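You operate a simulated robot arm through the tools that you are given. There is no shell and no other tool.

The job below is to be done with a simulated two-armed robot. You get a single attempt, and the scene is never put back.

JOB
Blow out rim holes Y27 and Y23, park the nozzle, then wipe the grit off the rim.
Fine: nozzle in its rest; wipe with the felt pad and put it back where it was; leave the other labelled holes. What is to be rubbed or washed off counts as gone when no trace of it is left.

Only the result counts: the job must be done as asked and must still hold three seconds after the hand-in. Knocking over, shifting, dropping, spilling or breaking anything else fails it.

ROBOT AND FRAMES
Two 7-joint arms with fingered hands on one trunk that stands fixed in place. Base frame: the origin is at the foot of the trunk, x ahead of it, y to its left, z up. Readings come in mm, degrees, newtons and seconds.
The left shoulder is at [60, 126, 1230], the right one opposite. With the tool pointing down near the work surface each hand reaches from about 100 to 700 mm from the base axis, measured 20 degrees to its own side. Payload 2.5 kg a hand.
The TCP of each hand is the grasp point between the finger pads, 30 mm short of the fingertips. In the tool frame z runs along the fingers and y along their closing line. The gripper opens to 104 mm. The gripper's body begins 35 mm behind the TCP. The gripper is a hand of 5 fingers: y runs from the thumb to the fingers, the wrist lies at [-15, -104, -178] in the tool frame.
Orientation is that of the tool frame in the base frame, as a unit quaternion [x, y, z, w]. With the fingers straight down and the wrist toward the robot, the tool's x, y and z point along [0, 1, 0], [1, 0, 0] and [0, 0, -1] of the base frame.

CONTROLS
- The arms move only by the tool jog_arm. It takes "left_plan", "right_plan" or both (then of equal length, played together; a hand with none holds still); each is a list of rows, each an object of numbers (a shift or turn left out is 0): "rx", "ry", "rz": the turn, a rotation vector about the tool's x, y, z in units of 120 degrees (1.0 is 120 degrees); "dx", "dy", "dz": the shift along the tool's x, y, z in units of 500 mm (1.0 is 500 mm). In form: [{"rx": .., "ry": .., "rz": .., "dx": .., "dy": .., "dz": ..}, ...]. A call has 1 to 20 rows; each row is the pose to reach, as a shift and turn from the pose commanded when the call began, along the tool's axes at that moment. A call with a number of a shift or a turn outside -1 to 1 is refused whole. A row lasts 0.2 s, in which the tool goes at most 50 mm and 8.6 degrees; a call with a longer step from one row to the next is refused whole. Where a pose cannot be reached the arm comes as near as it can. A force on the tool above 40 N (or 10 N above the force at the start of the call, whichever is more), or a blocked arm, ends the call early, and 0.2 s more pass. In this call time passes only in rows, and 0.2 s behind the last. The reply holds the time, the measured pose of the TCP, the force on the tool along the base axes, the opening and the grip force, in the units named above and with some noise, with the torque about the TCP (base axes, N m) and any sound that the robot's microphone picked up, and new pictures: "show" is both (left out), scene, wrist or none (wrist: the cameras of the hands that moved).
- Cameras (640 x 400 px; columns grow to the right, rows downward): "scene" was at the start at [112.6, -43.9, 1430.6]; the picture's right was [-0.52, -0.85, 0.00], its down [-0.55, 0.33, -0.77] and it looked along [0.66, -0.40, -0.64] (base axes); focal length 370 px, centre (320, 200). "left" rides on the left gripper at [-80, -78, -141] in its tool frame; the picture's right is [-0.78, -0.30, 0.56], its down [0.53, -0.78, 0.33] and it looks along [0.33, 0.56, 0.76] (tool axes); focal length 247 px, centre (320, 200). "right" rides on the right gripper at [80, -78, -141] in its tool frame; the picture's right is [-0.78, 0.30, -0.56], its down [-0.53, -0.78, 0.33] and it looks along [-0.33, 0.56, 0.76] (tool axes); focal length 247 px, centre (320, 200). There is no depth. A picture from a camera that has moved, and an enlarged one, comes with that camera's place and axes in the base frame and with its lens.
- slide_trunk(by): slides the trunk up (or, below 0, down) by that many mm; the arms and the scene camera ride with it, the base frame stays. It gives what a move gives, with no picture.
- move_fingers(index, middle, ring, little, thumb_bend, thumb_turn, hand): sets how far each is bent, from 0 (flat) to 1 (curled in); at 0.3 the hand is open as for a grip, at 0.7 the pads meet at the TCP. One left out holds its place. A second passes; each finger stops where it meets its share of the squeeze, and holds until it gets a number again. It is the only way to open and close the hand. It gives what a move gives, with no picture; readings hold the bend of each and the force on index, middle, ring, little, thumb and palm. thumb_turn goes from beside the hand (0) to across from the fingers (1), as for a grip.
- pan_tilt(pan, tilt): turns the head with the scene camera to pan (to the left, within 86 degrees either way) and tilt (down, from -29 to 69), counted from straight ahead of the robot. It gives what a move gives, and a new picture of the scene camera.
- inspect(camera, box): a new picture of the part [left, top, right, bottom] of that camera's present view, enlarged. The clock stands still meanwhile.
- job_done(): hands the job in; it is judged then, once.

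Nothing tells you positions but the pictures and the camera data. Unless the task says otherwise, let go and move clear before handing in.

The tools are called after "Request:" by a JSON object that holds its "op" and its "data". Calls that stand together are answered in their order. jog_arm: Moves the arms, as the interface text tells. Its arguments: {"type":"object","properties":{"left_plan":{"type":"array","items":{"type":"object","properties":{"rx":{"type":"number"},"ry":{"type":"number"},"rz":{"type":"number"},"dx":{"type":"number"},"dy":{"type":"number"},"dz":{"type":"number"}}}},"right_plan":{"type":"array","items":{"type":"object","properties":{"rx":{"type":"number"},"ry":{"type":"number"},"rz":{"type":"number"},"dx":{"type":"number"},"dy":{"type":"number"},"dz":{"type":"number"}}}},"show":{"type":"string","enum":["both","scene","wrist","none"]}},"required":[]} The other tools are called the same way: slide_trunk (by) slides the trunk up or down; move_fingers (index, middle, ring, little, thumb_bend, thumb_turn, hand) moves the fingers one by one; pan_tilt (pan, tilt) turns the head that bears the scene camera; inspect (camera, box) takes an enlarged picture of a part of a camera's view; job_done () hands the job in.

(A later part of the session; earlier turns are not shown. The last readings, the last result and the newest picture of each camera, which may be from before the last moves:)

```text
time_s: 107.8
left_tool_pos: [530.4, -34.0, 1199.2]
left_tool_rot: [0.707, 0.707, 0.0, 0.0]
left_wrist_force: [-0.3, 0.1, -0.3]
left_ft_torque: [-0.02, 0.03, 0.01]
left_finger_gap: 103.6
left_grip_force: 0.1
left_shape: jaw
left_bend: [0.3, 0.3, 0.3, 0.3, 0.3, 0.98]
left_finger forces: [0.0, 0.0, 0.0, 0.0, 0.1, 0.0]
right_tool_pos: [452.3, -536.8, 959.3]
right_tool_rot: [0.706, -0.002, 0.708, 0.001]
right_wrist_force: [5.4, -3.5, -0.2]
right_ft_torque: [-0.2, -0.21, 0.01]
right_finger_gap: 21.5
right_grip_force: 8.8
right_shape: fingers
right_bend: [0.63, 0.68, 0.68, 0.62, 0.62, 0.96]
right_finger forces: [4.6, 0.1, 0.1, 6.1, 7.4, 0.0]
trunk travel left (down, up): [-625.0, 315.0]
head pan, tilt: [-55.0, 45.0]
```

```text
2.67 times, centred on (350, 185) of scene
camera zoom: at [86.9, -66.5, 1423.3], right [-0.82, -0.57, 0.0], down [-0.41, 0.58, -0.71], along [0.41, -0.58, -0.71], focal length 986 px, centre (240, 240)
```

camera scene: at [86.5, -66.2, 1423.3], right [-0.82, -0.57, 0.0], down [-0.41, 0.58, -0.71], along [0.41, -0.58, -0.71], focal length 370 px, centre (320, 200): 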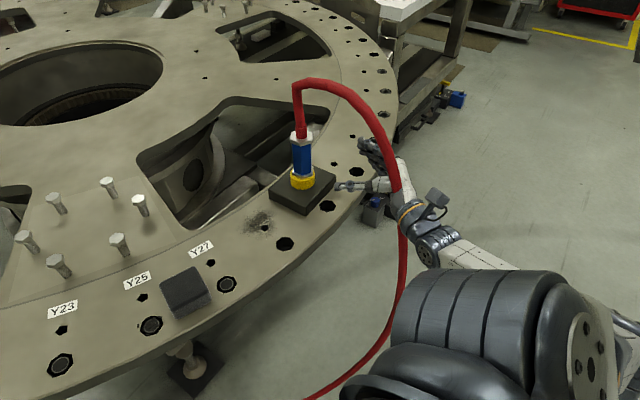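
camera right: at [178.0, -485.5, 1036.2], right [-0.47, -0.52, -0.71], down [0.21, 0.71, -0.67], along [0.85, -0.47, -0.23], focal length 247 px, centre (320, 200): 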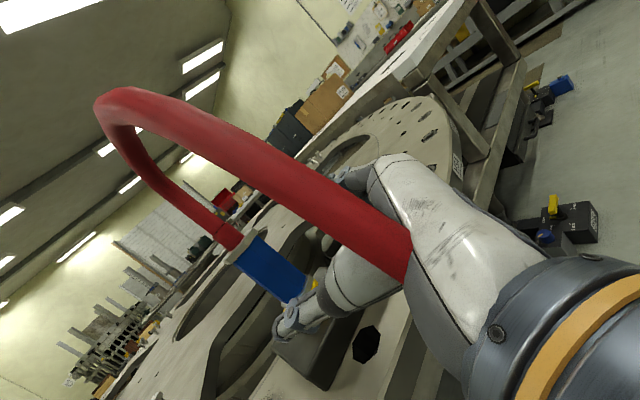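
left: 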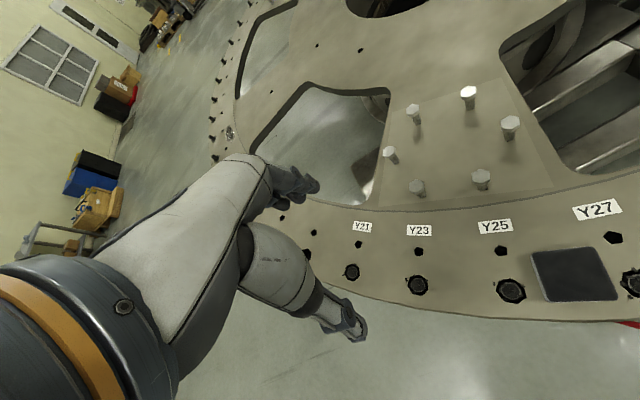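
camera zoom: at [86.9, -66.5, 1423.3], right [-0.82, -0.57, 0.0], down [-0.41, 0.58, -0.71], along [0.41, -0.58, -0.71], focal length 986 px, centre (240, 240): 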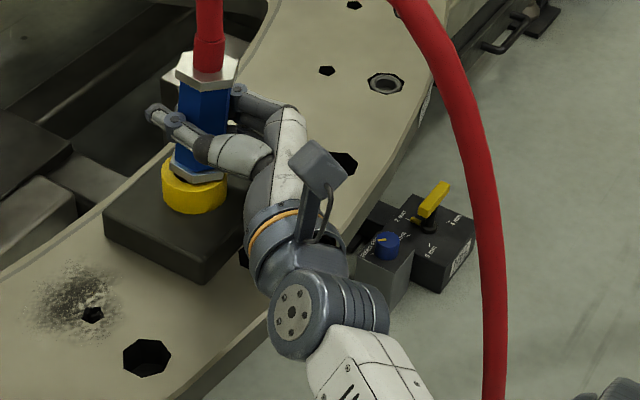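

The block is starting to follow (a couple of mm) while the nozzle leans a little in its cup. I'll continue in small steps.

Request:
{"op": "jog_arm", "data": {"right_plan": [{"dz": -0.005}, {"dz": -0.01}, {"dz": -0.015}, {"dz": -0.02}], "show": "none"}}

Request:
{"op": "inspect", "data": {"camera": "scene", "box": [260, 110, 440, 260]}}

```text
time_s: 108.8
left_tool_pos: [529.6, -33.8, 1198.5]
left_tool_rot: [0.707, 0.707, 0.0, 0.0]
left_wrist_force: [0.4, -0.3, -0.1]
left_ft_torque: [0.01, 0.02, 0.0]
left_finger_gap: 103.7
left_grip_force: 0.1
left_shape: jaw
left_bend: [0.3, 0.3, 0.3, 0.3, 0.3, 0.98]
left_finger forces: [0.1, 0.0, 0.0, 0.0, 0.0, 0.0]
right_tool_pos: [443.1, -538.6, 961.7]
right_tool_rot: [0.706, -0.001, 0.708, 0.001]
right_wrist_force: [5.6, -2.4, 5.5]
right_ft_torque: [-0.18, -0.3, 0.03]
right_finger_gap: 21.5
right_grip_force: 9.4
right_shape: fingers
right_bend: [0.63, 0.68, 0.67, 0.64, 0.62, 0.96]
right_finger forces: [4.4, 0.1, 3.0, 4.8, 7.2, 0.0]
trunk travel left (down, up): [-625.0, 315.0]
head pan, tilt: [-55.0, 45.0]
```

```text
2.67 times, centred on (350, 185) of scene
camera zoom: at [86.7, -65.9, 1423.4], right [-0.82, -0.57, 0.0], down [-0.41, 0.58, -0.71], along [0.41, -0.58, -0.71], focal length 986 px, centre (240, 240)
```

zoom: 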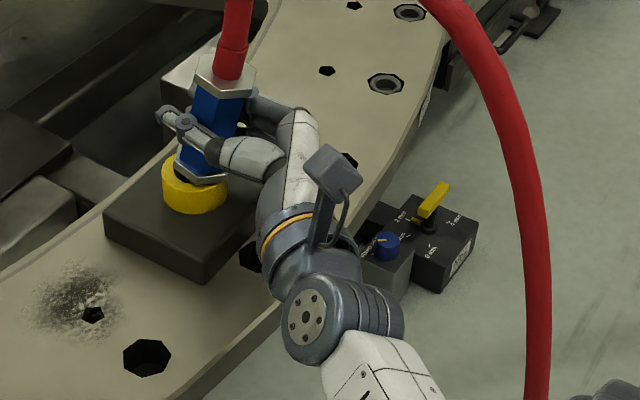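

Dragging by the nozzle just tips it in the cup (it's loose there), so I'll stop that. I'll move forward to set it upright again and release it; then I'll push the cup itself from behind with one extended finger.

Request:
{"op": "jog_arm", "data": {"right_plan": [{"dz": 0.008}, {"dz": 0.016}, {"dz": 0.024}, {"dz": 0.032}], "show": "none"}}

Request:
{"op": "inspect", "data": {"camera": "scene", "box": [260, 110, 440, 260]}}

```text
time_s: 109.8
left_tool_pos: [530.3, -34.1, 1198.4]
left_tool_rot: [0.707, 0.707, 0.0, -0.001]
left_wrist_force: [0.3, -0.2, 0.4]
left_ft_torque: [-0.02, -0.04, 0.0]
left_finger_gap: 103.5
left_grip_force: 0.1
left_shape: jaw
left_bend: [0.3, 0.3, 0.3, 0.3, 0.3, 0.98]
left_finger forces: [0.1, 0.0, 0.0, 0.1, 0.0, 0.0]
right_tool_pos: [458.1, -537.6, 959.8]
right_tool_rot: [0.709, -0.002, 0.706, 0.0]
right_wrist_force: [-5.4, -3.3, 1.9]
right_ft_torque: [-0.18, 0.21, 0.01]
right_finger_gap: 21.6
right_grip_force: 10.1
right_shape: fingers
right_bend: [0.63, 0.68, 0.68, 0.66, 0.62, 0.96]
right_finger forces: [5.4, 0.0, 0.1, 7.2, 7.5, 0.0]
trunk travel left (down, up): [-625.0, 315.0]
head pan, tilt: [-55.0, 45.0]
```

```text
2.67 times, centred on (350, 185) of scene
camera zoom: at [85.9, -66.5, 1423.3], right [-0.82, -0.57, 0.0], down [-0.41, 0.58, -0.71], along [0.41, -0.58, -0.71], focal length 986 px, centre (240, 240)
```

zoom: 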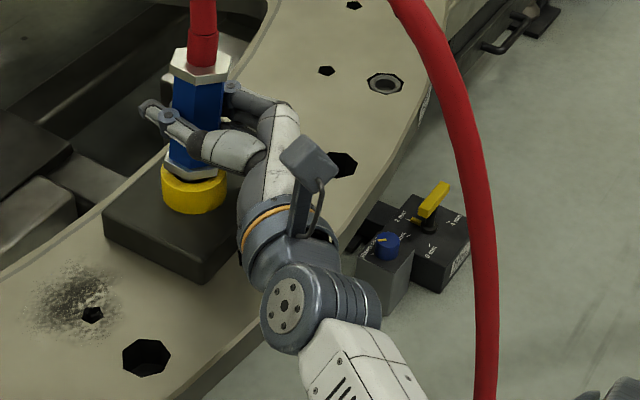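

Request:
{"op": "jog_arm", "data": {"right_plan": [{"dz": -0.003}, {"dz": -0.006}], "show": "none"}}

Request:
{"op": "move_fingers", "data": {"hand": "right", "index": 0.5, "middle": 0.5, "ring": 0.5, "little": 0.5, "thumb_bend": 0.5}}

Request:
{"op": "inspect", "data": {"camera": "scene", "box": [260, 110, 440, 260]}}

```text
time_s: 110.4
left_tool_pos: [530.5, -33.7, 1199.5]
left_tool_rot: [0.707, 0.707, 0.001, 0.001]
left_wrist_force: [-0.3, 0.2, 0.3]
left_ft_torque: [-0.03, -0.01, 0.02]
left_finger_gap: 103.8
left_grip_force: 0.0
left_shape: jaw
left_bend: [0.3, 0.3, 0.3, 0.3, 0.3, 0.98]
left_finger forces: [0.0, 0.1, 0.0, 0.0, 0.0, 0.0]
right_tool_pos: [455.9, -536.5, 960.0]
right_tool_rot: [0.706, -0.001, 0.708, 0.001]
right_wrist_force: [1.5, -3.6, 2.9]
right_ft_torque: [-0.27, -0.03, 0.01]
right_finger_gap: 21.4
right_grip_force: 10.4
right_shape: fingers
right_bend: [0.63, 0.68, 0.68, 0.65, 0.62, 0.96]
right_finger forces: [5.0, 0.0, 0.0, 7.6, 7.6, 0.0]
trunk travel left (down, up): [-625.0, 315.0]
head pan, tilt: [-55.0, 45.0]
```

```text
time_s: 111.4
left_tool_pos: [530.8, -33.7, 1199.8]
left_tool_rot: [0.707, 0.707, 0.0, 0.0]
left_wrist_force: [-0.1, -0.3, -0.2]
left_ft_torque: [-0.02, 0.02, 0.01]
left_finger_gap: 103.4
left_grip_force: 0.1
left_shape: jaw
left_bend: [0.3, 0.3, 0.3, 0.3, 0.3, 0.98]
left_finger forces: [0.0, 0.0, 0.0, 0.0, 0.0, 0.1]
right_tool_pos: [455.1, -536.2, 958.5]
right_tool_rot: [0.707, -0.001, 0.707, 0.001]
right_wrist_force: [-0.2, 1.3, -0.4]
right_ft_torque: [-0.03, -0.02, 0.01]
right_finger_gap: 52.1
right_grip_force: 0.7
right_shape: fingers
right_bend: [0.5, 0.5, 0.5, 0.5, 0.5, 0.98]
right_finger forces: [0.0, 0.0, 0.0, 0.0, 0.6, 0.1]
trunk travel left (down, up): [-625.0, 315.0]
head pan, tilt: [-55.0, 45.0]
```

```text
2.67 times, centred on (350, 185) of scene
camera zoom: at [86.6, -66.2, 1423.3], right [-0.82, -0.57, 0.0], down [-0.41, 0.58, -0.71], along [0.41, -0.58, -0.71], focal length 986 px, centre (240, 240)
```

zoom: 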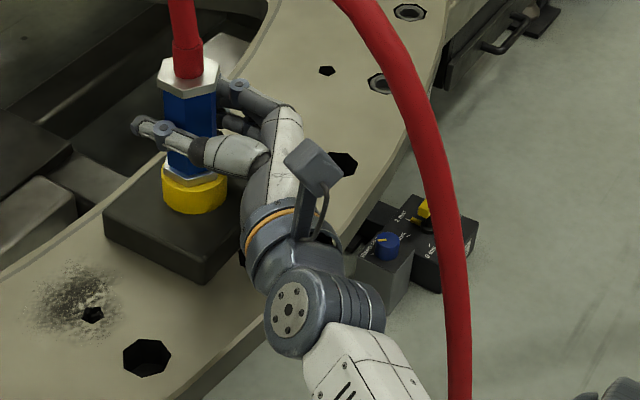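

Request:
{"op": "move_fingers", "data": {"hand": "right", "index": 0.3, "middle": 0.3, "ring": 0.3, "little": 0.3, "thumb_bend": 0.3}}

Request:
{"op": "jog_arm", "data": {"right_plan": [{"dz": -0.02, "dx": 0.004}, {"dz": -0.07, "dx": 0.008}, {"dz": -0.14, "dx": 0.01}, {"dz": -0.21, "dx": 0.01}, {"dz": -0.26, "dx": 0.01}], "show": "none"}}

Request:
{"op": "inspect", "data": {"camera": "scene", "box": [260, 110, 440, 260]}}

```text
time_s: 112.4
left_tool_pos: [530.1, -32.9, 1200.7]
left_tool_rot: [0.708, 0.706, 0.001, 0.0]
left_wrist_force: [0.2, 0.5, 0.6]
left_ft_torque: [-0.02, 0.0, 0.0]
left_finger_gap: 103.7
left_grip_force: 0.1
left_shape: jaw
left_bend: [0.3, 0.3, 0.3, 0.3, 0.3, 0.98]
left_finger forces: [0.0, 0.0, 0.1, 0.1, 0.0, 0.1]
right_tool_pos: [454.9, -536.8, 959.9]
right_tool_rot: [0.707, -0.001, 0.707, 0.0]
right_wrist_force: [0.0, 0.3, -0.1]
right_ft_torque: [0.0, -0.01, -0.02]
right_finger_gap: 102.7
right_grip_force: 0.1
right_shape: fingers
right_bend: [0.3, 0.3, 0.3, 0.3, 0.3, 0.98]
right_finger forces: [0.1, 0.0, 0.1, 0.0, 0.1, 0.0]
trunk travel left (down, up): [-625.0, 315.0]
head pan, tilt: [-55.0, 45.0]
```

```text
time_s: 113.6
left_tool_pos: [530.5, -33.4, 1198.8]
left_tool_rot: [0.707, 0.707, 0.0, -0.001]
left_wrist_force: [-0.2, 0.0, -0.1]
left_ft_torque: [0.02, 0.02, 0.03]
left_finger_gap: 103.5
left_grip_force: 0.0
left_shape: jaw
left_bend: [0.3, 0.3, 0.3, 0.3, 0.3, 0.98]
left_finger forces: [0.0, 0.1, 0.0, 0.1, 0.0, 0.0]
right_tool_pos: [324.5, -536.8, 965.9]
right_tool_rot: [0.707, -0.001, 0.707, 0.001]
right_wrist_force: [-0.7, -0.6, -1.0]
right_ft_torque: [0.01, -0.03, -0.02]
right_finger_gap: 102.9
right_grip_force: 0.0
right_shape: fingers
right_bend: [0.3, 0.3, 0.3, 0.3, 0.3, 0.98]
right_finger forces: [0.1, 0.0, 0.1, 0.0, 0.0, 0.0]
trunk travel left (down, up): [-625.0, 315.0]
head pan, tilt: [-55.0, 45.0]
```

```text
2.67 times, centred on (350, 185) of scene
camera zoom: at [86.3, -66.2, 1423.3], right [-0.82, -0.57, 0.0], down [-0.41, 0.58, -0.71], along [0.41, -0.58, -0.71], focal length 986 px, centre (240, 240)
```

zoom: 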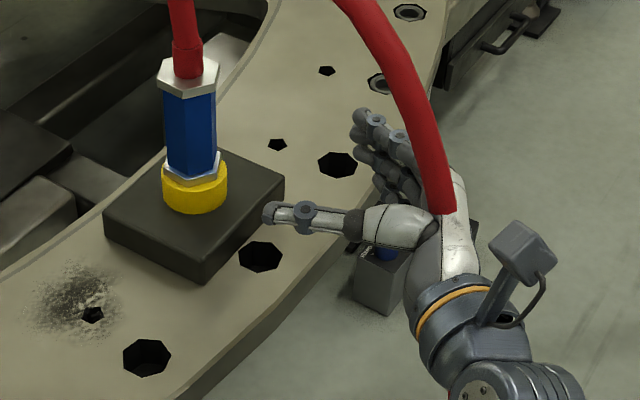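

The nozzle is parked upright again. Next I'll turn the hand to point its fingers down (tilted about 18° to the right) so I can extend only the little finger behind the cup.

Request:
{"op": "jog_arm", "data": {"right_plan": [{"dx": 0.037, "dy": -0.0335, "dz": -0.0125}, {"dx": 0.074, "dy": -0.067, "dz": -0.025}, {"dx": 0.111, "dy": -0.1, "dz": -0.0375}, {"dx": 0.148, "dy": -0.134, "dz": -0.05}, {"dx": 0.153, "dy": -0.1365, "dz": -0.0449, "rx": 0.0311, "ry": -0.0429, "rz": -0.0429}, {"dx": 0.158, "dy": -0.139, "dz": -0.0399, "rx": 0.0623, "ry": -0.0858, "rz": -0.0858}, {"dx": 0.163, "dy": -0.1415, "dz": -0.0348, "rx": 0.0934, "ry": -0.1286, "rz": -0.1286}, {"dx": 0.168, "dy": -0.144, "dz": -0.0298, "rx": 0.1245, "ry": -0.1715, "rz": -0.1715}, {"dx": 0.173, "dy": -0.1465, "dz": -0.0247, "rx": 0.1556, "ry": -0.2144, "rz": -0.2144}, {"dx": 0.178, "dy": -0.149, "dz": -0.0196, "rx": 0.1868, "ry": -0.2573, "rz": -0.2573}, {"dx": 0.183, "dy": -0.1515, "dz": -0.0146, "rx": 0.2179, "ry": -0.3001, "rz": -0.3001}, {"dx": 0.188, "dy": -0.154, "dz": -0.0095, "rx": 0.249, "ry": -0.343, "rz": -0.343}, {"dx": 0.193, "dy": -0.1565, "dz": -0.0044, "rx": 0.2801, "ry": -0.3859, "rz": -0.3859}, {"dx": 0.198, "dy": -0.159, "dz": 0.0006, "rx": 0.3113, "ry": -0.4288, "rz": -0.4288}, {"dx": 0.203, "dy": -0.1615, "dz": 0.0057, "rx": 0.3424, "ry": -0.4716, "rz": -0.4716}, {"dx": 0.208, "dy": -0.164, "dz": 0.0108, "rx": 0.3735, "ry": -0.5145, "rz": -0.5145}, {"dx": 0.213, "dy": -0.1665, "dz": 0.0158, "rx": 0.4046, "ry": -0.5574, "rz": -0.5574}, {"dx": 0.218, "dy": -0.169, "dz": 0.0209, "rx": 0.4358, "ry": -0.6003, "rz": -0.6003}, {"dx": 0.223, "dy": -0.1715, "dz": 0.0259, "rx": 0.4669, "ry": -0.6431, "rz": -0.6431}, {"dx": 0.228, "dy": -0.174, "dz": 0.031, "rx": 0.498, "ry": -0.686, "rz": -0.686}], "show": "both"}}

```text
time_s: 117.8
left_tool_pos: [530.5, -33.9, 1198.8]
left_tool_rot: [0.707, 0.707, 0.001, 0.001]
left_wrist_force: [0.0, -0.5, 0.2]
left_ft_torque: [0.0, 0.01, 0.01]
left_finger_gap: 103.8
left_grip_force: 0.2
left_shape: jaw
left_bend: [0.3, 0.3, 0.3, 0.3, 0.3, 0.98]
left_finger forces: [0.0, 0.1, 0.0, 0.1, 0.0, 0.0]
right_tool_pos: [342.3, -451.3, 1079.6]
right_tool_rot: [0.698, 0.698, -0.112, 0.111]
right_wrist_force: [0.3, 0.1, 0.3]
right_ft_torque: [0.0, 0.01, 0.03]
right_finger_gap: 102.9
right_grip_force: 0.1
right_shape: fingers
right_bend: [0.3, 0.3, 0.3, 0.3, 0.3, 0.98]
right_finger forces: [0.0, 0.0, 0.0, 0.1, 0.0, 0.1]
trunk travel left (down, up): [-625.0, 315.0]
head pan, tilt: [-55.0, 45.0]
camera scene: at [86.7, -66.2, 1423.3], right [-0.82, -0.57, 0.0], down [-0.41, 0.58, -0.71], along [0.41, -0.58, -0.71], focal length 370 px, centre (320, 200)
camera right: at [264.9, -330.0, 1188.9], right [0.3, -0.57, 0.77], down [-0.78, -0.61, -0.15], along [0.55, -0.55, -0.62], focal length 247 px, centre (320, 200)
```

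scene: 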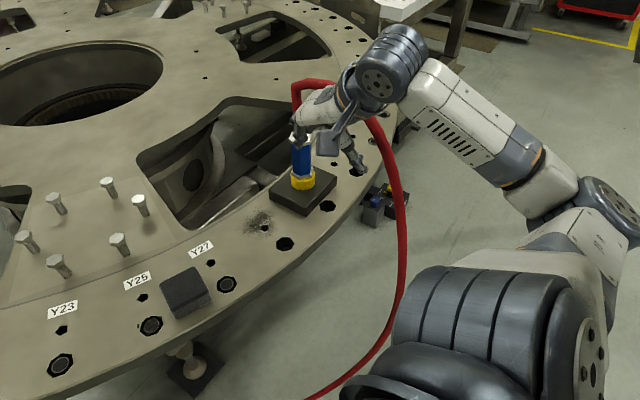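
right: 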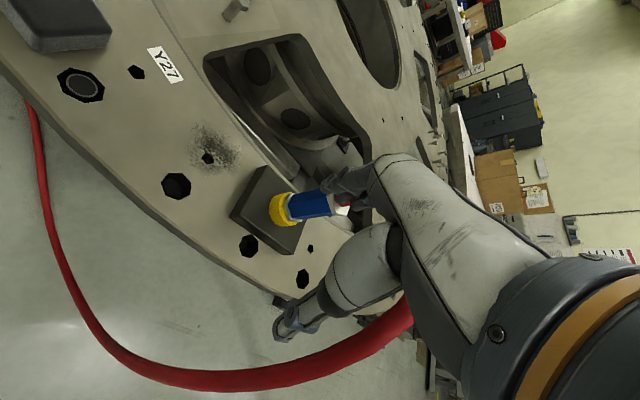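

The hand points down as planned. I'll curl index, middle, ring and thumb and straighten only the little finger.

Request:
{"op": "move_fingers", "data": {"hand": "right", "index": 1.0, "middle": 1.0, "ring": 1.0, "little": 0.0, "thumb_bend": 0.6, "thumb_turn": 0.3}}

Request:
{"op": "inspect", "data": {"camera": "scene", "box": [260, 70, 420, 220]}}

Request:
{"op": "inspect", "data": {"camera": "right", "box": [180, 120, 480, 380]}}

```text
time_s: 118.8
left_tool_pos: [531.0, -33.0, 1198.4]
left_tool_rot: [0.707, 0.707, 0.0, 0.0]
left_wrist_force: [0.0, -0.5, -0.6]
left_ft_torque: [0.02, 0.02, 0.01]
left_finger_gap: 103.7
left_grip_force: 0.1
left_shape: jaw
left_bend: [0.3, 0.3, 0.3, 0.3, 0.3, 0.98]
left_finger forces: [0.0, 0.1, 0.1, 0.0, 0.0, 0.0]
right_tool_pos: [340.7, -450.0, 1078.5]
right_tool_rot: [0.699, 0.698, -0.11, 0.11]
right_wrist_force: [-0.2, 0.3, 0.3]
right_ft_torque: [-0.03, 0.01, 0.01]
right_finger_gap: 67.5
right_grip_force: 0.1
right_shape: fingers
right_bend: [1.0, 1.0, 1.0, 0.0, 0.6, 0.3]
right_finger forces: [0.0, 0.0, 0.0, 0.0, 0.0, 0.0]
trunk travel left (down, up): [-625.0, 315.0]
head pan, tilt: [-55.0, 45.0]
```

```text
2.67 times, centred on (340, 145) of scene
camera zoom: at [86.5, -66.2, 1423.3], right [-0.82, -0.57, 0.0], down [-0.41, 0.58, -0.71], along [0.41, -0.58, -0.71], focal length 986 px, centre (267, 347)
```

zoom: 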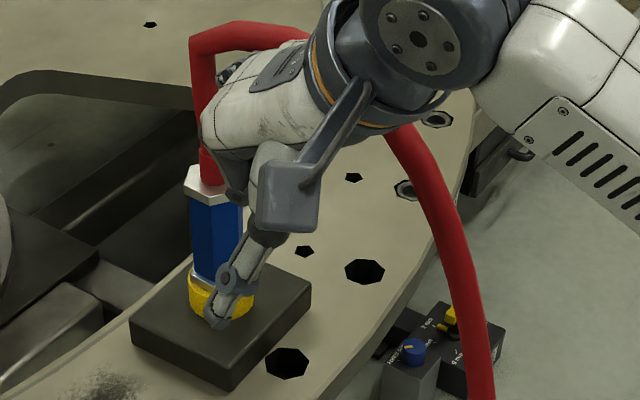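

```text
1.54 times, centred on (330, 250) of right
camera zoom: at [264.7, -330.0, 1188.9], right [0.29, -0.57, 0.77], down [-0.78, -0.61, -0.15], along [0.55, -0.55, -0.62], focal length 380 px, centre (305, 123)
```

zoom: 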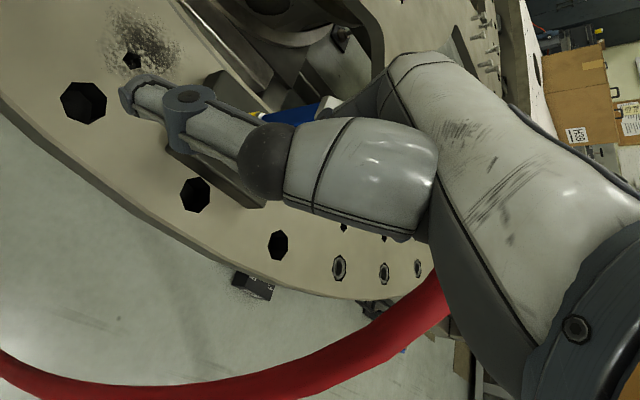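

The thumb sticks down too far; I'll fold it in.

Request:
{"op": "move_fingers", "data": {"hand": "right", "thumb_bend": 1.0, "thumb_turn": 0.9}}

Request:
{"op": "inspect", "data": {"camera": "scene", "box": [260, 70, 420, 220]}}

Request:
{"op": "inspect", "data": {"camera": "right", "box": [180, 120, 480, 380]}}

```text
time_s: 119.8
left_tool_pos: [530.5, -33.7, 1199.2]
left_tool_rot: [0.707, 0.707, 0.0, 0.0]
left_wrist_force: [0.1, 0.0, -0.6]
left_ft_torque: [0.01, 0.01, -0.02]
left_finger_gap: 103.6
left_grip_force: 0.1
left_shape: jaw
left_bend: [0.3, 0.3, 0.3, 0.3, 0.3, 0.98]
left_finger forces: [0.1, 0.0, 0.0, 0.1, 0.1, 0.0]
right_tool_pos: [341.8, -450.7, 1077.7]
right_tool_rot: [0.699, 0.698, -0.11, 0.11]
right_wrist_force: [0.1, 0.5, 0.1]
right_ft_torque: [0.02, 0.03, 0.01]
right_finger_gap: 33.9
right_grip_force: 0.1
right_shape: fingers
right_bend: [1.0, 1.0, 1.0, 0.0, 0.99, 0.83]
right_finger forces: [0.0, 0.0, 0.0, 0.1, 0.0, 0.0]
trunk travel left (down, up): [-625.0, 315.0]
head pan, tilt: [-55.0, 45.0]
```

```text
2.67 times, centred on (340, 145) of scene
camera zoom: at [86.5, -66.2, 1423.3], right [-0.82, -0.57, 0.0], down [-0.41, 0.58, -0.71], along [0.41, -0.58, -0.71], focal length 986 px, centre (267, 347)
```

zoom: 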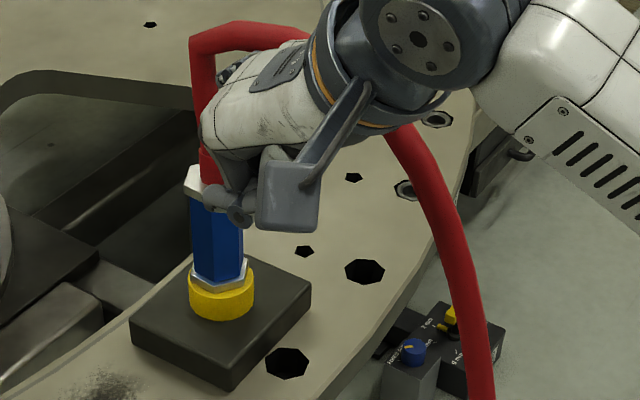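

```text
1.54 times, centred on (330, 250) of right
camera zoom: at [264.7, -330.0, 1188.9], right [0.29, -0.57, 0.77], down [-0.78, -0.61, -0.15], along [0.55, -0.55, -0.62], focal length 380 px, centre (305, 123)
```

zoom: 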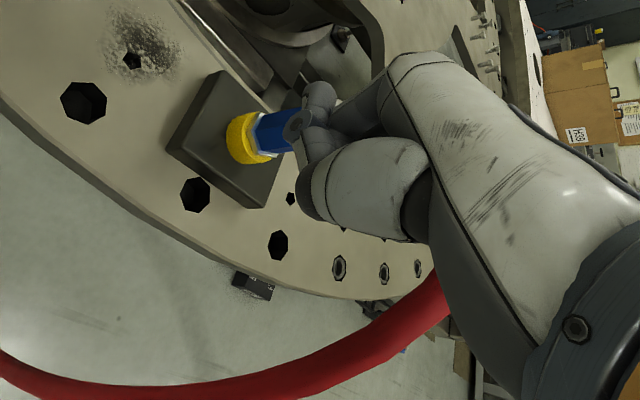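

The little finger when straight points too far outward, so I'll change the pose: all fingers pointing straight down, with the hand yawed about 75° clockwise so the little finger's edge faces the cup from behind and the palm stays clear of the nozzle. I'll reopen the fingers and reorient well above everything.

Request:
{"op": "move_fingers", "data": {"hand": "right", "index": 0.35, "middle": 0.35, "ring": 0.35, "little": 0.35, "thumb_bend": 0.3, "thumb_turn": 0.98}}

Request:
{"op": "jog_arm", "data": {"right_plan": [{"dx": 0.0058, "dy": 0.0213, "dz": 0.0013, "rx": 0.0089, "ry": 0.0116, "rz": 0.0564}, {"dx": 0.0117, "dy": 0.0427, "dz": 0.0025, "rx": 0.0178, "ry": 0.0233, "rz": 0.1127}, {"dx": 0.0175, "dy": 0.064, "dz": 0.0038, "rx": 0.0268, "ry": 0.0349, "rz": 0.1691}, {"dx": 0.0233, "dy": 0.0853, "dz": 0.005, "rx": 0.0357, "ry": 0.0465, "rz": 0.2255}, {"dx": 0.0292, "dy": 0.1067, "dz": 0.0063, "rx": 0.0446, "ry": 0.0581, "rz": 0.2818}, {"dx": 0.035, "dy": 0.128, "dz": 0.0075, "rx": 0.0535, "ry": 0.0698, "rz": 0.3382}, {"dx": 0.0408, "dy": 0.1493, "dz": 0.0088, "rx": 0.0624, "ry": 0.0814, "rz": 0.3945}, {"dx": 0.0467, "dy": 0.1707, "dz": 0.01, "rx": 0.0713, "ry": 0.093, "rz": 0.4509}, {"dx": 0.0525, "dy": 0.192, "dz": 0.0113, "rx": 0.0803, "ry": 0.1046, "rz": 0.5073}, {"dx": 0.0583, "dy": 0.2133, "dz": 0.0125, "rx": 0.0892, "ry": 0.1163, "rz": 0.5636}, {"dx": 0.07, "dy": 0.256, "dz": 0.015, "rx": 0.0981, "ry": 0.1279, "rz": 0.62}], "show": "both"}}

```text
time_s: 120.8
left_tool_pos: [529.8, -32.7, 1198.8]
left_tool_rot: [0.707, 0.707, 0.001, 0.001]
left_wrist_force: [0.0, -0.3, -0.5]
left_ft_torque: [-0.04, -0.02, -0.01]
left_finger_gap: 103.5
left_grip_force: 0.1
left_shape: jaw
left_bend: [0.3, 0.3, 0.3, 0.3, 0.3, 0.98]
left_finger forces: [0.0, 0.0, 0.1, 0.1, 0.0, 0.0]
right_tool_pos: [342.4, -450.9, 1078.7]
right_tool_rot: [0.699, 0.698, -0.11, 0.11]
right_wrist_force: [-0.1, -0.3, 0.1]
right_ft_torque: [0.02, 0.0, 0.01]
right_finger_gap: 97.0
right_grip_force: 0.0
right_shape: fingers
right_bend: [0.35, 0.35, 0.35, 0.35, 0.3, 0.96]
right_finger forces: [0.1, 0.0, 0.0, 0.0, 0.0, 0.0]
trunk travel left (down, up): [-625.0, 315.0]
head pan, tilt: [-55.0, 45.0]
```

```text
time_s: 123.2
left_tool_pos: [530.2, -33.3, 1198.7]
left_tool_rot: [0.707, 0.707, -0.001, 0.0]
left_wrist_force: [1.2, 0.0, -1.2]
left_ft_torque: [0.02, -0.01, -0.02]
left_finger_gap: 103.9
left_grip_force: 0.1
left_shape: jaw
left_bend: [0.3, 0.3, 0.3, 0.3, 0.3, 0.98]
left_finger forces: [0.0, 0.0, 0.1, 0.1, 0.0, 0.0]
right_tool_pos: [469.4, -420.0, 1058.5]
right_tool_rot: [0.992, 0.127, 0.0, 0.0]
right_wrist_force: [0.3, -0.3, -0.4]
right_ft_torque: [-0.01, -0.02, -0.04]
right_finger_gap: 97.0
right_grip_force: 0.1
right_shape: fingers
right_bend: [0.35, 0.35, 0.35, 0.35, 0.3, 0.96]
right_finger forces: [0.0, 0.0, 0.1, 0.0, 0.1, 0.0]
trunk travel left (down, up): [-625.0, 315.0]
head pan, tilt: [-55.0, 45.0]
camera scene: at [86.9, -66.1, 1423.3], right [-0.82, -0.57, 0.0], down [-0.41, 0.58, -0.71], along [0.41, -0.58, -0.71], focal length 370 px, centre (320, 200)
camera right: at [528.3, -322.3, 1200.8], right [-0.68, -0.48, 0.56], down [-0.71, 0.62, -0.33], along [-0.18, -0.62, -0.76], focal length 247 px, centre (320, 200)
```

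scene: 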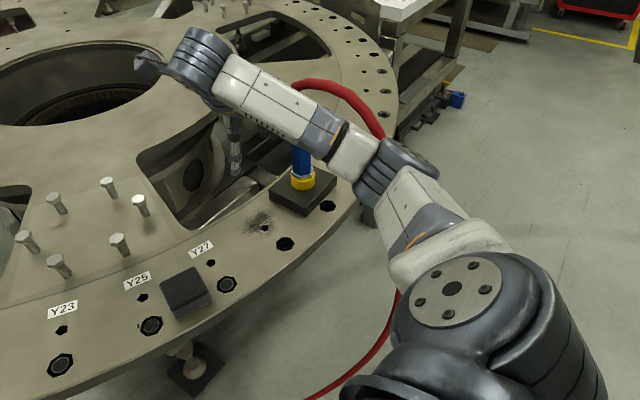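
right: 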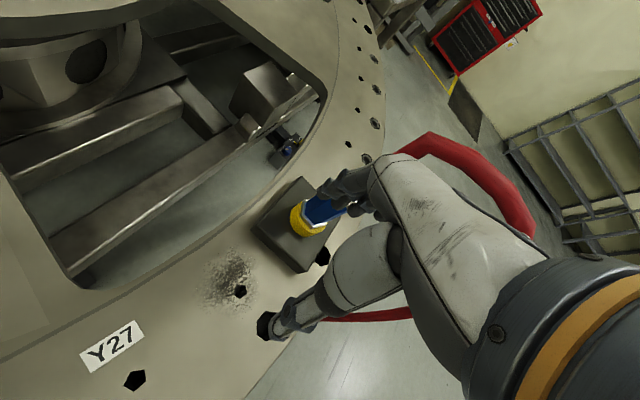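

The pose is reached and the wrist camera now sees the rest from the left. I'll zoom in to place the little finger precisely relative to the cup.

Request:
{"op": "inspect", "data": {"camera": "right", "box": [230, 130, 430, 330]}}

Request:
{"op": "inspect", "data": {"camera": "scene", "box": [200, 90, 380, 230]}}

```text
2.00 times, centred on (330, 230) of right
camera zoom: at [528.3, -322.3, 1200.8], right [-0.68, -0.48, 0.56], down [-0.71, 0.62, -0.33], along [-0.18, -0.62, -0.76], focal length 494 px, centre (300, 140)
```

zoom: 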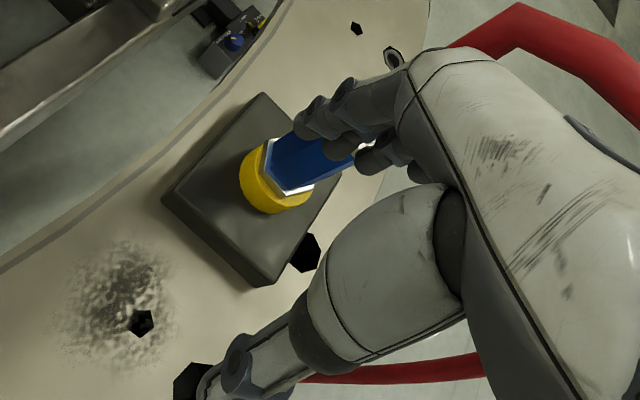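

```text
2.86 times, centred on (290, 160) of scene
camera zoom: at [86.9, -66.1, 1423.3], right [-0.82, -0.57, 0.0], down [-0.41, 0.58, -0.71], along [0.41, -0.58, -0.71], focal length 1057 px, centre (406, 314)
```

zoom: 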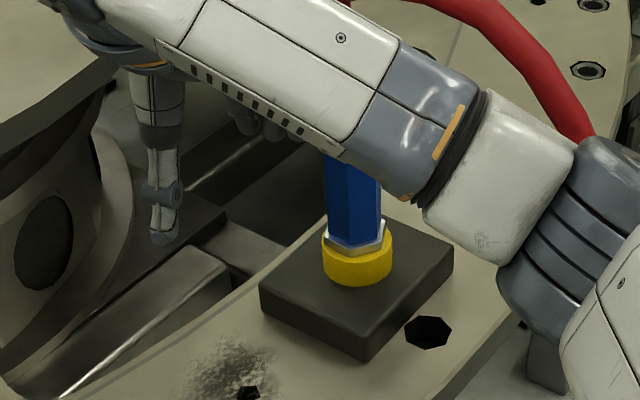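

The block's edges put the cup at about (455,-525). I'll move the hand to hover so the little finger comes down about 12 mm behind the cup.

Request:
{"op": "jog_arm", "data": {"right_plan": [{"dx": 0.03, "dy": 0.044, "dz": 0.009}, {"dx": 0.061, "dy": 0.088, "dz": 0.018}, {"dx": 0.091, "dy": 0.131, "dz": 0.027}], "show": "none"}}

Request:
{"op": "inspect", "data": {"camera": "right", "box": [230, 130, 430, 330]}}

Request:
{"op": "inspect", "data": {"camera": "scene", "box": [200, 60, 400, 230]}}

```text
time_s: 124.0
left_tool_pos: [530.9, -33.2, 1198.8]
left_tool_rot: [0.707, 0.707, 0.001, -0.001]
left_wrist_force: [0.2, 0.2, -0.6]
left_ft_torque: [0.01, -0.01, -0.02]
left_finger_gap: 103.6
left_grip_force: 0.0
left_shape: jaw
left_bend: [0.3, 0.3, 0.3, 0.3, 0.3, 0.98]
left_finger forces: [0.1, 0.0, 0.0, 0.1, 0.1, 0.0]
right_tool_pos: [531.6, -471.9, 1048.8]
right_tool_rot: [0.992, 0.129, 0.0, 0.0]
right_wrist_force: [-0.3, -0.7, -0.3]
right_ft_torque: [0.0, -0.02, -0.01]
right_finger_gap: 97.2
right_grip_force: 0.1
right_shape: fingers
right_bend: [0.35, 0.35, 0.35, 0.35, 0.3, 0.96]
right_finger forces: [0.0, 0.0, 0.0, 0.0, 0.0, 0.0]
trunk travel left (down, up): [-625.0, 315.0]
head pan, tilt: [-55.0, 45.0]
```

```text
2.00 times, centred on (330, 230) of right
camera zoom: at [589.9, -375.1, 1190.9], right [-0.67, -0.49, 0.56], down [-0.72, 0.61, -0.33], along [-0.18, -0.62, -0.76], focal length 494 px, centre (300, 140)
```

zoom: 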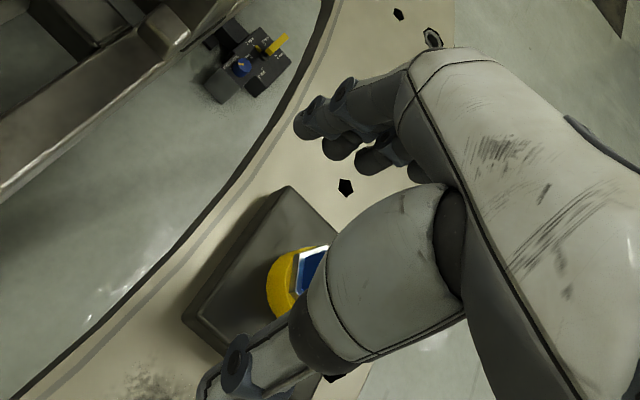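

```text
2.35 times, centred on (300, 145) of scene
camera zoom: at [86.9, -66.2, 1423.3], right [-0.82, -0.57, 0.0], down [-0.41, 0.58, -0.71], along [0.41, -0.58, -0.71], focal length 870 px, centre (367, 329)
```

zoom: 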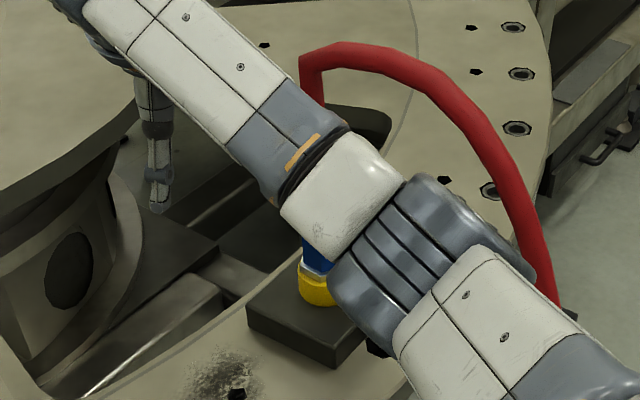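

I now understand the finger layout better: the hand needs a slight lean so its palm stays clear of the nozzle. I'll straighten the other fingers out of the way, bend the little finger down, and adjust the hand's yaw and lean while still hovering.

Request:
{"op": "move_fingers", "data": {"hand": "right", "index": 0.2, "middle": 0.2, "ring": 0.2, "little": 0.5}}

Request:
{"op": "jog_arm", "data": {"right_plan": [{"dx": 0.0, "dy": 0.0075, "dz": 0.003, "rx": -0.0054, "ry": -0.0417, "rz": -0.0417}, {"dx": -0.001, "dy": 0.015, "dz": 0.005, "rx": -0.0109, "ry": -0.0833, "rz": -0.0833}, {"dx": -0.001, "dy": 0.0226, "dz": 0.008, "rx": -0.0163, "ry": -0.125, "rz": -0.125}], "show": "both"}}

Request:
{"op": "inspect", "data": {"camera": "right", "box": [230, 130, 430, 330]}}

```text
time_s: 125.0
left_tool_pos: [529.2, -34.2, 1199.0]
left_tool_rot: [0.707, 0.707, 0.001, 0.0]
left_wrist_force: [0.4, -1.1, 0.4]
left_ft_torque: [-0.01, 0.03, 0.0]
left_finger_gap: 103.8
left_grip_force: 0.0
left_shape: jaw
left_bend: [0.3, 0.3, 0.3, 0.3, 0.3, 0.98]
left_finger forces: [0.1, 0.0, 0.0, 0.0, 0.1, 0.0]
right_tool_pos: [531.7, -471.7, 1049.1]
right_tool_rot: [0.992, 0.129, 0.0, 0.0]
right_wrist_force: [0.5, -1.0, -0.1]
right_ft_torque: [0.0, -0.01, 0.02]
right_finger_gap: 117.7
right_grip_force: 0.0
right_shape: fingers
right_bend: [0.2, 0.2, 0.2, 0.5, 0.3, 0.96]
right_finger forces: [0.0, 0.0, 0.0, 0.0, 0.1, 0.1]
trunk travel left (down, up): [-625.0, 315.0]
head pan, tilt: [-55.0, 45.0]
```

```text
time_s: 125.8
left_tool_pos: [531.4, -33.6, 1198.7]
left_tool_rot: [0.707, 0.707, 0.0, 0.0]
left_wrist_force: [-1.0, 0.6, 0.3]
left_ft_torque: [0.04, -0.03, 0.01]
left_finger_gap: 103.5
left_grip_force: 0.0
left_shape: jaw
left_bend: [0.3, 0.3, 0.3, 0.3, 0.3, 0.98]
left_finger forces: [0.0, 0.1, 0.0, 0.0, 0.0, 0.1]
right_tool_pos: [532.8, -481.3, 1043.9]
right_tool_rot: [0.958, 0.256, -0.128, 0.034]
right_wrist_force: [-0.6, 0.4, -0.4]
right_ft_torque: [0.0, -0.03, 0.02]
right_finger_gap: 117.6
right_grip_force: 0.1
right_shape: fingers
right_bend: [0.2, 0.2, 0.2, 0.5, 0.3, 0.96]
right_finger forces: [0.1, 0.1, 0.1, 0.0, 0.0, 0.0]
trunk travel left (down, up): [-625.0, 315.0]
head pan, tilt: [-55.0, 45.0]
camera scene: at [86.6, -66.2, 1423.3], right [-0.82, -0.57, 0.0], down [-0.41, 0.58, -0.71], along [0.41, -0.58, -0.71], focal length 370 px, centre (320, 200)
camera right: at [592.9, -356.1, 1159.4], right [-0.37, -0.56, 0.74], down [-0.91, 0.37, -0.18], along [-0.17, -0.74, -0.65], focal length 247 px, centre (320, 200)
```

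scene: 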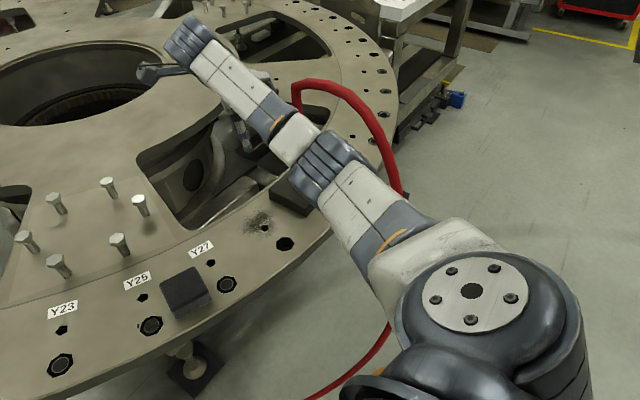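
right: 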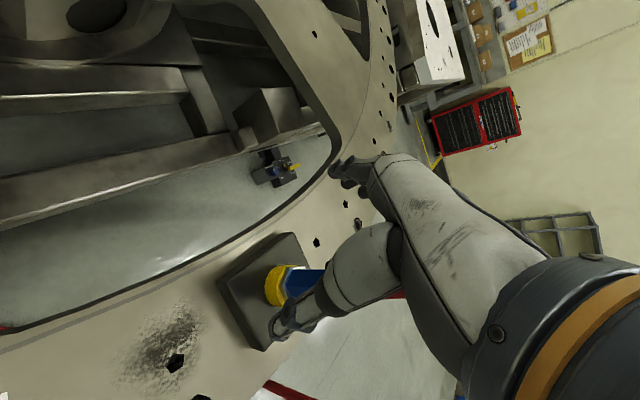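

```text
2.00 times, centred on (330, 230) of right
camera zoom: at [592.9, -356.1, 1159.4], right [-0.37, -0.56, 0.74], down [-0.91, 0.37, -0.18], along [-0.17, -0.74, -0.65], focal length 494 px, centre (300, 140)
```

zoom: 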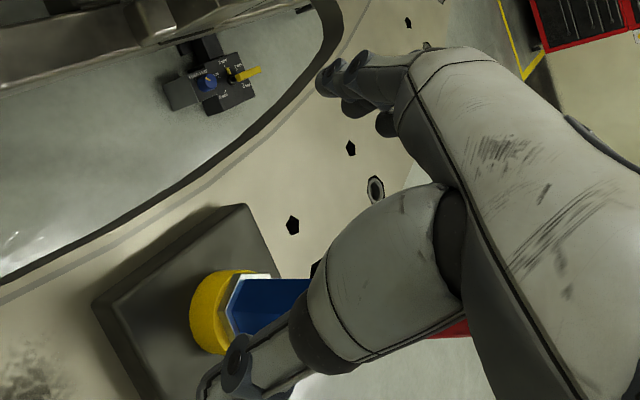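

Pushing blind behind the nozzle from here is too risky, since neither camera sees the finger. I'll go back to the level pose instead, and hook just the little finger low around the cup and nut, where the scene camera can watch.

Request:
{"op": "jog_arm", "data": {"right_plan": [{"dx": -0.029, "dy": -0.0609, "dz": -0.0134}, {"dx": -0.0579, "dy": -0.1217, "dz": -0.0267}, {"dx": -0.0869, "dy": -0.1826, "dz": -0.0401}, {"dx": -0.1158, "dy": -0.2434, "dz": -0.0534}, {"dx": -0.1305, "dy": -0.2408, "dz": -0.0432, "rx": -0.0116, "ry": 0.057, "rz": 0.0152}, {"dx": -0.1452, "dy": -0.2382, "dz": -0.033, "rx": -0.0233, "ry": 0.1139, "rz": 0.0304}, {"dx": -0.1599, "dy": -0.2356, "dz": -0.0227, "rx": -0.0349, "ry": 0.1709, "rz": 0.0457}, {"dx": -0.1746, "dy": -0.233, "dz": -0.0125, "rx": -0.0466, "ry": 0.2278, "rz": 0.0609}, {"dx": -0.1893, "dy": -0.2304, "dz": -0.0023, "rx": -0.0582, "ry": 0.2848, "rz": 0.0761}, {"dx": -0.204, "dy": -0.2278, "dz": 0.008, "rx": -0.0698, "ry": 0.3417, "rz": 0.0913}, {"dx": -0.2187, "dy": -0.2252, "dz": 0.0182, "rx": -0.0815, "ry": 0.3987, "rz": 0.1065}, {"dx": -0.2334, "dy": -0.2226, "dz": 0.0284, "rx": -0.0931, "ry": 0.4556, "rz": 0.1218}, {"dx": -0.2481, "dy": -0.22, "dz": 0.0386, "rx": -0.1048, "ry": 0.5126, "rz": 0.137}, {"dx": -0.2629, "dy": -0.2174, "dz": 0.0489, "rx": -0.1164, "ry": 0.5695, "rz": 0.1522}, {"dx": -0.2776, "dy": -0.2148, "dz": 0.0591, "rx": -0.128, "ry": 0.6265, "rz": 0.1674}, {"dx": -0.2923, "dy": -0.2122, "dz": 0.0693, "rx": -0.1397, "ry": 0.6834, "rz": 0.1826}, {"dx": -0.307, "dy": -0.2096, "dz": 0.0796, "rx": -0.1513, "ry": 0.7404, "rz": 0.1979}, {"dx": -0.3217, "dy": -0.207, "dz": 0.0898, "rx": -0.163, "ry": 0.7973, "rz": 0.2131}, {"dx": -0.3364, "dy": -0.2044, "dz": 0.1, "rx": -0.1746, "ry": 0.8543, "rz": 0.2283}], "show": "both"}}

```text
time_s: 129.8
left_tool_pos: [531.6, -33.6, 1199.1]
left_tool_rot: [0.707, 0.707, 0.0, -0.001]
left_wrist_force: [0.5, 0.3, 0.4]
left_ft_torque: [-0.02, 0.02, -0.03]
left_finger_gap: 103.6
left_grip_force: 0.0
left_shape: jaw
left_bend: [0.3, 0.3, 0.3, 0.3, 0.3, 0.98]
left_finger forces: [0.0, 0.0, 0.0, 0.0, 0.1, 0.1]
right_tool_pos: [365.8, -484.9, 1069.5]
right_tool_rot: [0.709, -0.002, 0.705, -0.001]
right_wrist_force: [-0.5, -1.0, -0.2]
right_ft_torque: [0.02, 0.02, 0.0]
right_finger_gap: 117.6
right_grip_force: 0.0
right_shape: fingers
right_bend: [0.2, 0.2, 0.2, 0.5, 0.3, 0.96]
right_finger forces: [0.0, 0.0, 0.0, 0.1, 0.0, 0.0]
right hand out of reach, approached as far as the arm can: row 18, 19
trunk travel left (down, up): [-625.0, 315.0]
head pan, tilt: [-55.0, 45.0]
camera scene: at [86.7, -66.2, 1423.3], right [-0.82, -0.57, 0.0], down [-0.41, 0.58, -0.71], along [0.41, -0.58, -0.71], focal length 370 px, centre (320, 200)
camera right: at [223.7, -406.6, 1151.4], right [-0.56, -0.29, -0.77], down [0.33, 0.78, -0.53], along [0.76, -0.55, -0.34], focal length 247 px, centre (320, 200)
```

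scene: 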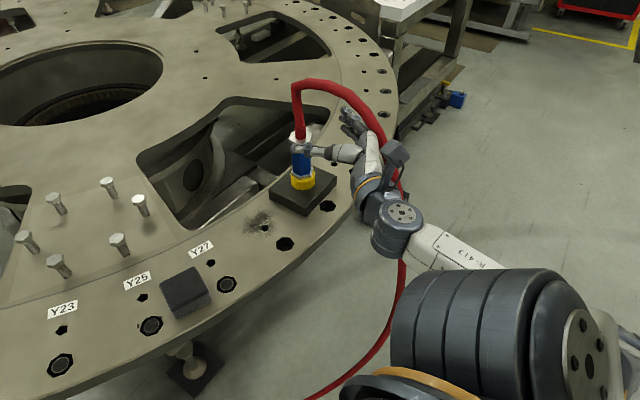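
right: 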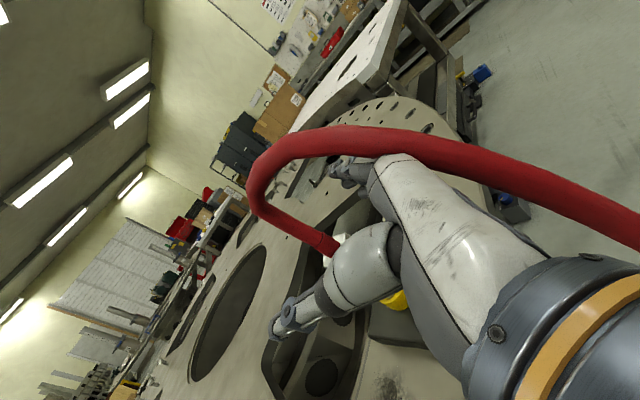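

The hand is level again. I'll lower it to in front of the rest.

Request:
{"op": "jog_arm", "data": {"right_plan": [{"dx": -0.055, "dy": 0.0235, "dz": -0.02}, {"dx": -0.11, "dy": 0.047, "dz": -0.04}, {"dx": -0.165, "dy": 0.0705, "dz": -0.062}, {"dx": -0.216, "dy": 0.094, "dz": -0.062}], "show": "none"}}

Request:
{"op": "move_fingers", "data": {"hand": "right", "index": 0.2, "middle": 0.2, "ring": 0.2, "little": 0.3, "thumb_bend": 0.15}}

Request:
{"op": "inspect", "data": {"camera": "scene", "box": [260, 110, 440, 260]}}

```text
time_s: 130.8
left_tool_pos: [529.9, -33.8, 1199.1]
left_tool_rot: [0.707, 0.707, 0.0, -0.001]
left_wrist_force: [0.0, 0.9, -0.1]
left_ft_torque: [-0.01, 0.0, 0.0]
left_finger_gap: 103.4
left_grip_force: 0.0
left_shape: jaw
left_bend: [0.3, 0.3, 0.3, 0.3, 0.3, 0.98]
left_finger forces: [0.1, 0.1, 0.0, 0.1, 0.0, 0.1]
right_tool_pos: [374.6, -542.3, 1047.8]
right_tool_rot: [0.708, -0.001, 0.706, -0.001]
right_wrist_force: [0.0, 0.0, 0.1]
right_ft_torque: [-0.01, -0.01, 0.0]
right_finger_gap: 118.0
right_grip_force: 0.1
right_shape: fingers
right_bend: [0.2, 0.2, 0.2, 0.5, 0.3, 0.96]
right_finger forces: [0.0, 0.0, 0.1, 0.1, 0.0, 0.0]
right hand out of reach, approached as far as the arm can: row 1, 2, 3, 4
trunk travel left (down, up): [-625.0, 315.0]
head pan, tilt: [-55.0, 45.0]
```

```text
time_s: 131.8
left_tool_pos: [530.0, -34.9, 1197.7]
left_tool_rot: [0.707, 0.707, 0.0, 0.0]
left_wrist_force: [0.6, 0.3, 0.2]
left_ft_torque: [0.02, 0.04, 0.02]
left_finger_gap: 103.9
left_grip_force: 0.1
left_shape: jaw
left_bend: [0.3, 0.3, 0.3, 0.3, 0.3, 0.98]
left_finger forces: [0.1, 0.1, 0.0, 0.1, 0.1, 0.1]
right_tool_pos: [376.2, -543.5, 1046.0]
right_tool_rot: [0.708, -0.001, 0.706, -0.002]
right_wrist_force: [-0.8, 0.1, 0.8]
right_ft_torque: [0.04, 0.01, -0.02]
right_finger_gap: 129.7
right_grip_force: 0.0
right_shape: fingers
right_bend: [0.2, 0.2, 0.2, 0.3, 0.15, 0.94]
right_finger forces: [0.0, 0.0, 0.0, 0.0, 0.1, 0.0]
trunk travel left (down, up): [-625.0, 315.0]
head pan, tilt: [-55.0, 45.0]
```

```text
2.67 times, centred on (350, 185) of scene
camera zoom: at [86.5, -66.2, 1423.3], right [-0.82, -0.57, 0.0], down [-0.41, 0.58, -0.71], along [0.41, -0.58, -0.71], focal length 986 px, centre (240, 240)
```

zoom: 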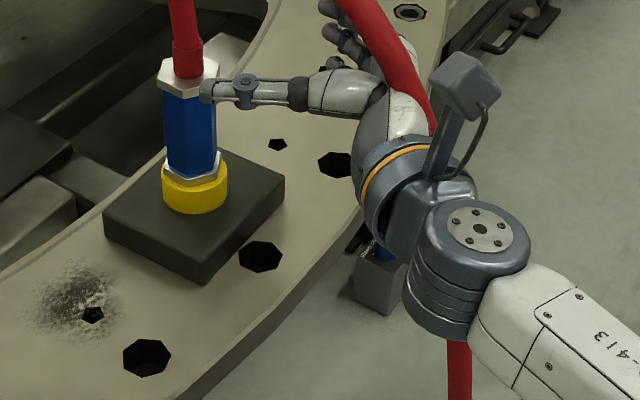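

This route left the wrist in a different joint configuration that can't reach low. I'll undo it by reversing the last rotation, and then come back to the level pose the way I did originally.

Request:
{"op": "jog_arm", "data": {"right_plan": [{"dx": 0.03, "dz": -0.04}, {"dx": 0.05, "dy": -0.06, "dz": -0.08}, {"dx": 0.06, "dy": -0.13, "dz": -0.09}, {"dx": 0.07, "dy": -0.2, "dz": -0.05}, {"dx": 0.078, "dy": -0.26, "dz": 0.01}, {"dx": 0.078, "dy": -0.264, "dz": 0.017, "rx": 0.0116, "ry": -0.057, "rz": -0.0152}, {"dx": 0.078, "dy": -0.266, "dz": 0.024, "rx": 0.0233, "ry": -0.1139, "rz": -0.0304}, {"dx": 0.078, "dy": -0.268, "dz": 0.031, "rx": 0.0349, "ry": -0.1709, "rz": -0.0457}, {"dx": 0.078, "dy": -0.27, "dz": 0.038, "rx": 0.0466, "ry": -0.2278, "rz": -0.0609}, {"dx": 0.078, "dy": -0.272, "dz": 0.045, "rx": 0.0582, "ry": -0.2848, "rz": -0.0761}, {"dx": 0.078, "dy": -0.274, "dz": 0.052, "rx": 0.0698, "ry": -0.3417, "rz": -0.0913}, {"dx": 0.078, "dy": -0.276, "dz": 0.059, "rx": 0.0815, "ry": -0.3987, "rz": -0.1065}, {"dx": 0.078, "dy": -0.278, "dz": 0.066, "rx": 0.0931, "ry": -0.4556, "rz": -0.1218}, {"dx": 0.078, "dy": -0.28, "dz": 0.073, "rx": 0.1048, "ry": -0.5126, "rz": -0.137}, {"dx": 0.078, "dy": -0.282, "dz": 0.08, "rx": 0.1164, "ry": -0.5695, "rz": -0.1522}, {"dx": 0.078, "dy": -0.284, "dz": 0.087, "rx": 0.128, "ry": -0.6265, "rz": -0.1674}, {"dx": 0.078, "dy": -0.285, "dz": 0.094, "rx": 0.1397, "ry": -0.6834, "rz": -0.1826}, {"dx": 0.078, "dy": -0.286, "dz": 0.101, "rx": 0.1513, "ry": -0.7404, "rz": -0.1979}, {"dx": 0.078, "dy": -0.287, "dz": 0.105, "rx": 0.163, "ry": -0.7973, "rz": -0.2131}, {"dx": 0.078, "dy": -0.287, "dz": 0.108, "rx": 0.1746, "ry": -0.8543, "rz": -0.2283}], "show": "both"}}

```text
time_s: 136.0
left_tool_pos: [530.1, -32.7, 1198.1]
left_tool_rot: [0.708, 0.706, 0.0, 0.0]
left_wrist_force: [-0.2, 0.0, 0.5]
left_ft_torque: [0.01, 0.0, -0.01]
left_finger_gap: 104.0
left_grip_force: 0.1
left_shape: jaw
left_bend: [0.3, 0.3, 0.3, 0.3, 0.3, 0.98]
left_finger forces: [0.0, 0.0, 0.1, 0.1, 0.1, 0.0]
right_tool_pos: [431.7, -396.9, 1087.9]
right_tool_rot: [0.958, 0.256, -0.127, 0.033]
right_wrist_force: [0.7, 0.1, -0.5]
right_ft_torque: [-0.02, 0.03, -0.01]
right_finger_gap: 129.7
right_grip_force: 0.2
right_shape: fingers
right_bend: [0.2, 0.2, 0.2, 0.3, 0.15, 0.94]
right_finger forces: [0.0, 0.1, 0.0, 0.0, 0.0, 0.0]
right hand out of reach, approached as far as the arm can: row 2, 3, 4, 5, 6, 7
trunk travel left (down, up): [-625.0, 315.0]
head pan, tilt: [-55.0, 45.0]
camera scene: at [86.7, -66.0, 1423.3], right [-0.82, -0.57, 0.0], down [-0.41, 0.58, -0.71], along [0.41, -0.58, -0.71], focal length 370 px, centre (320, 200)
camera right: at [492.0, -271.6, 1203.2], right [-0.37, -0.56, 0.74], down [-0.91, 0.37, -0.18], along [-0.18, -0.74, -0.65], focal length 247 px, centre (320, 200)
```

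scene: 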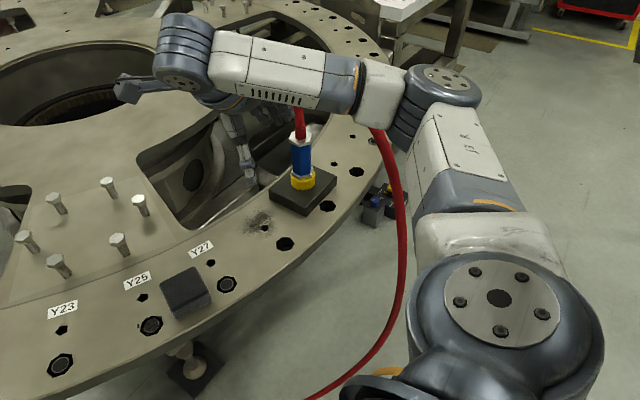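
right: 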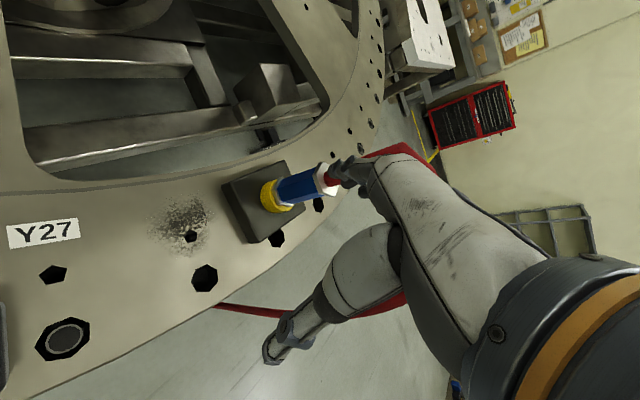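

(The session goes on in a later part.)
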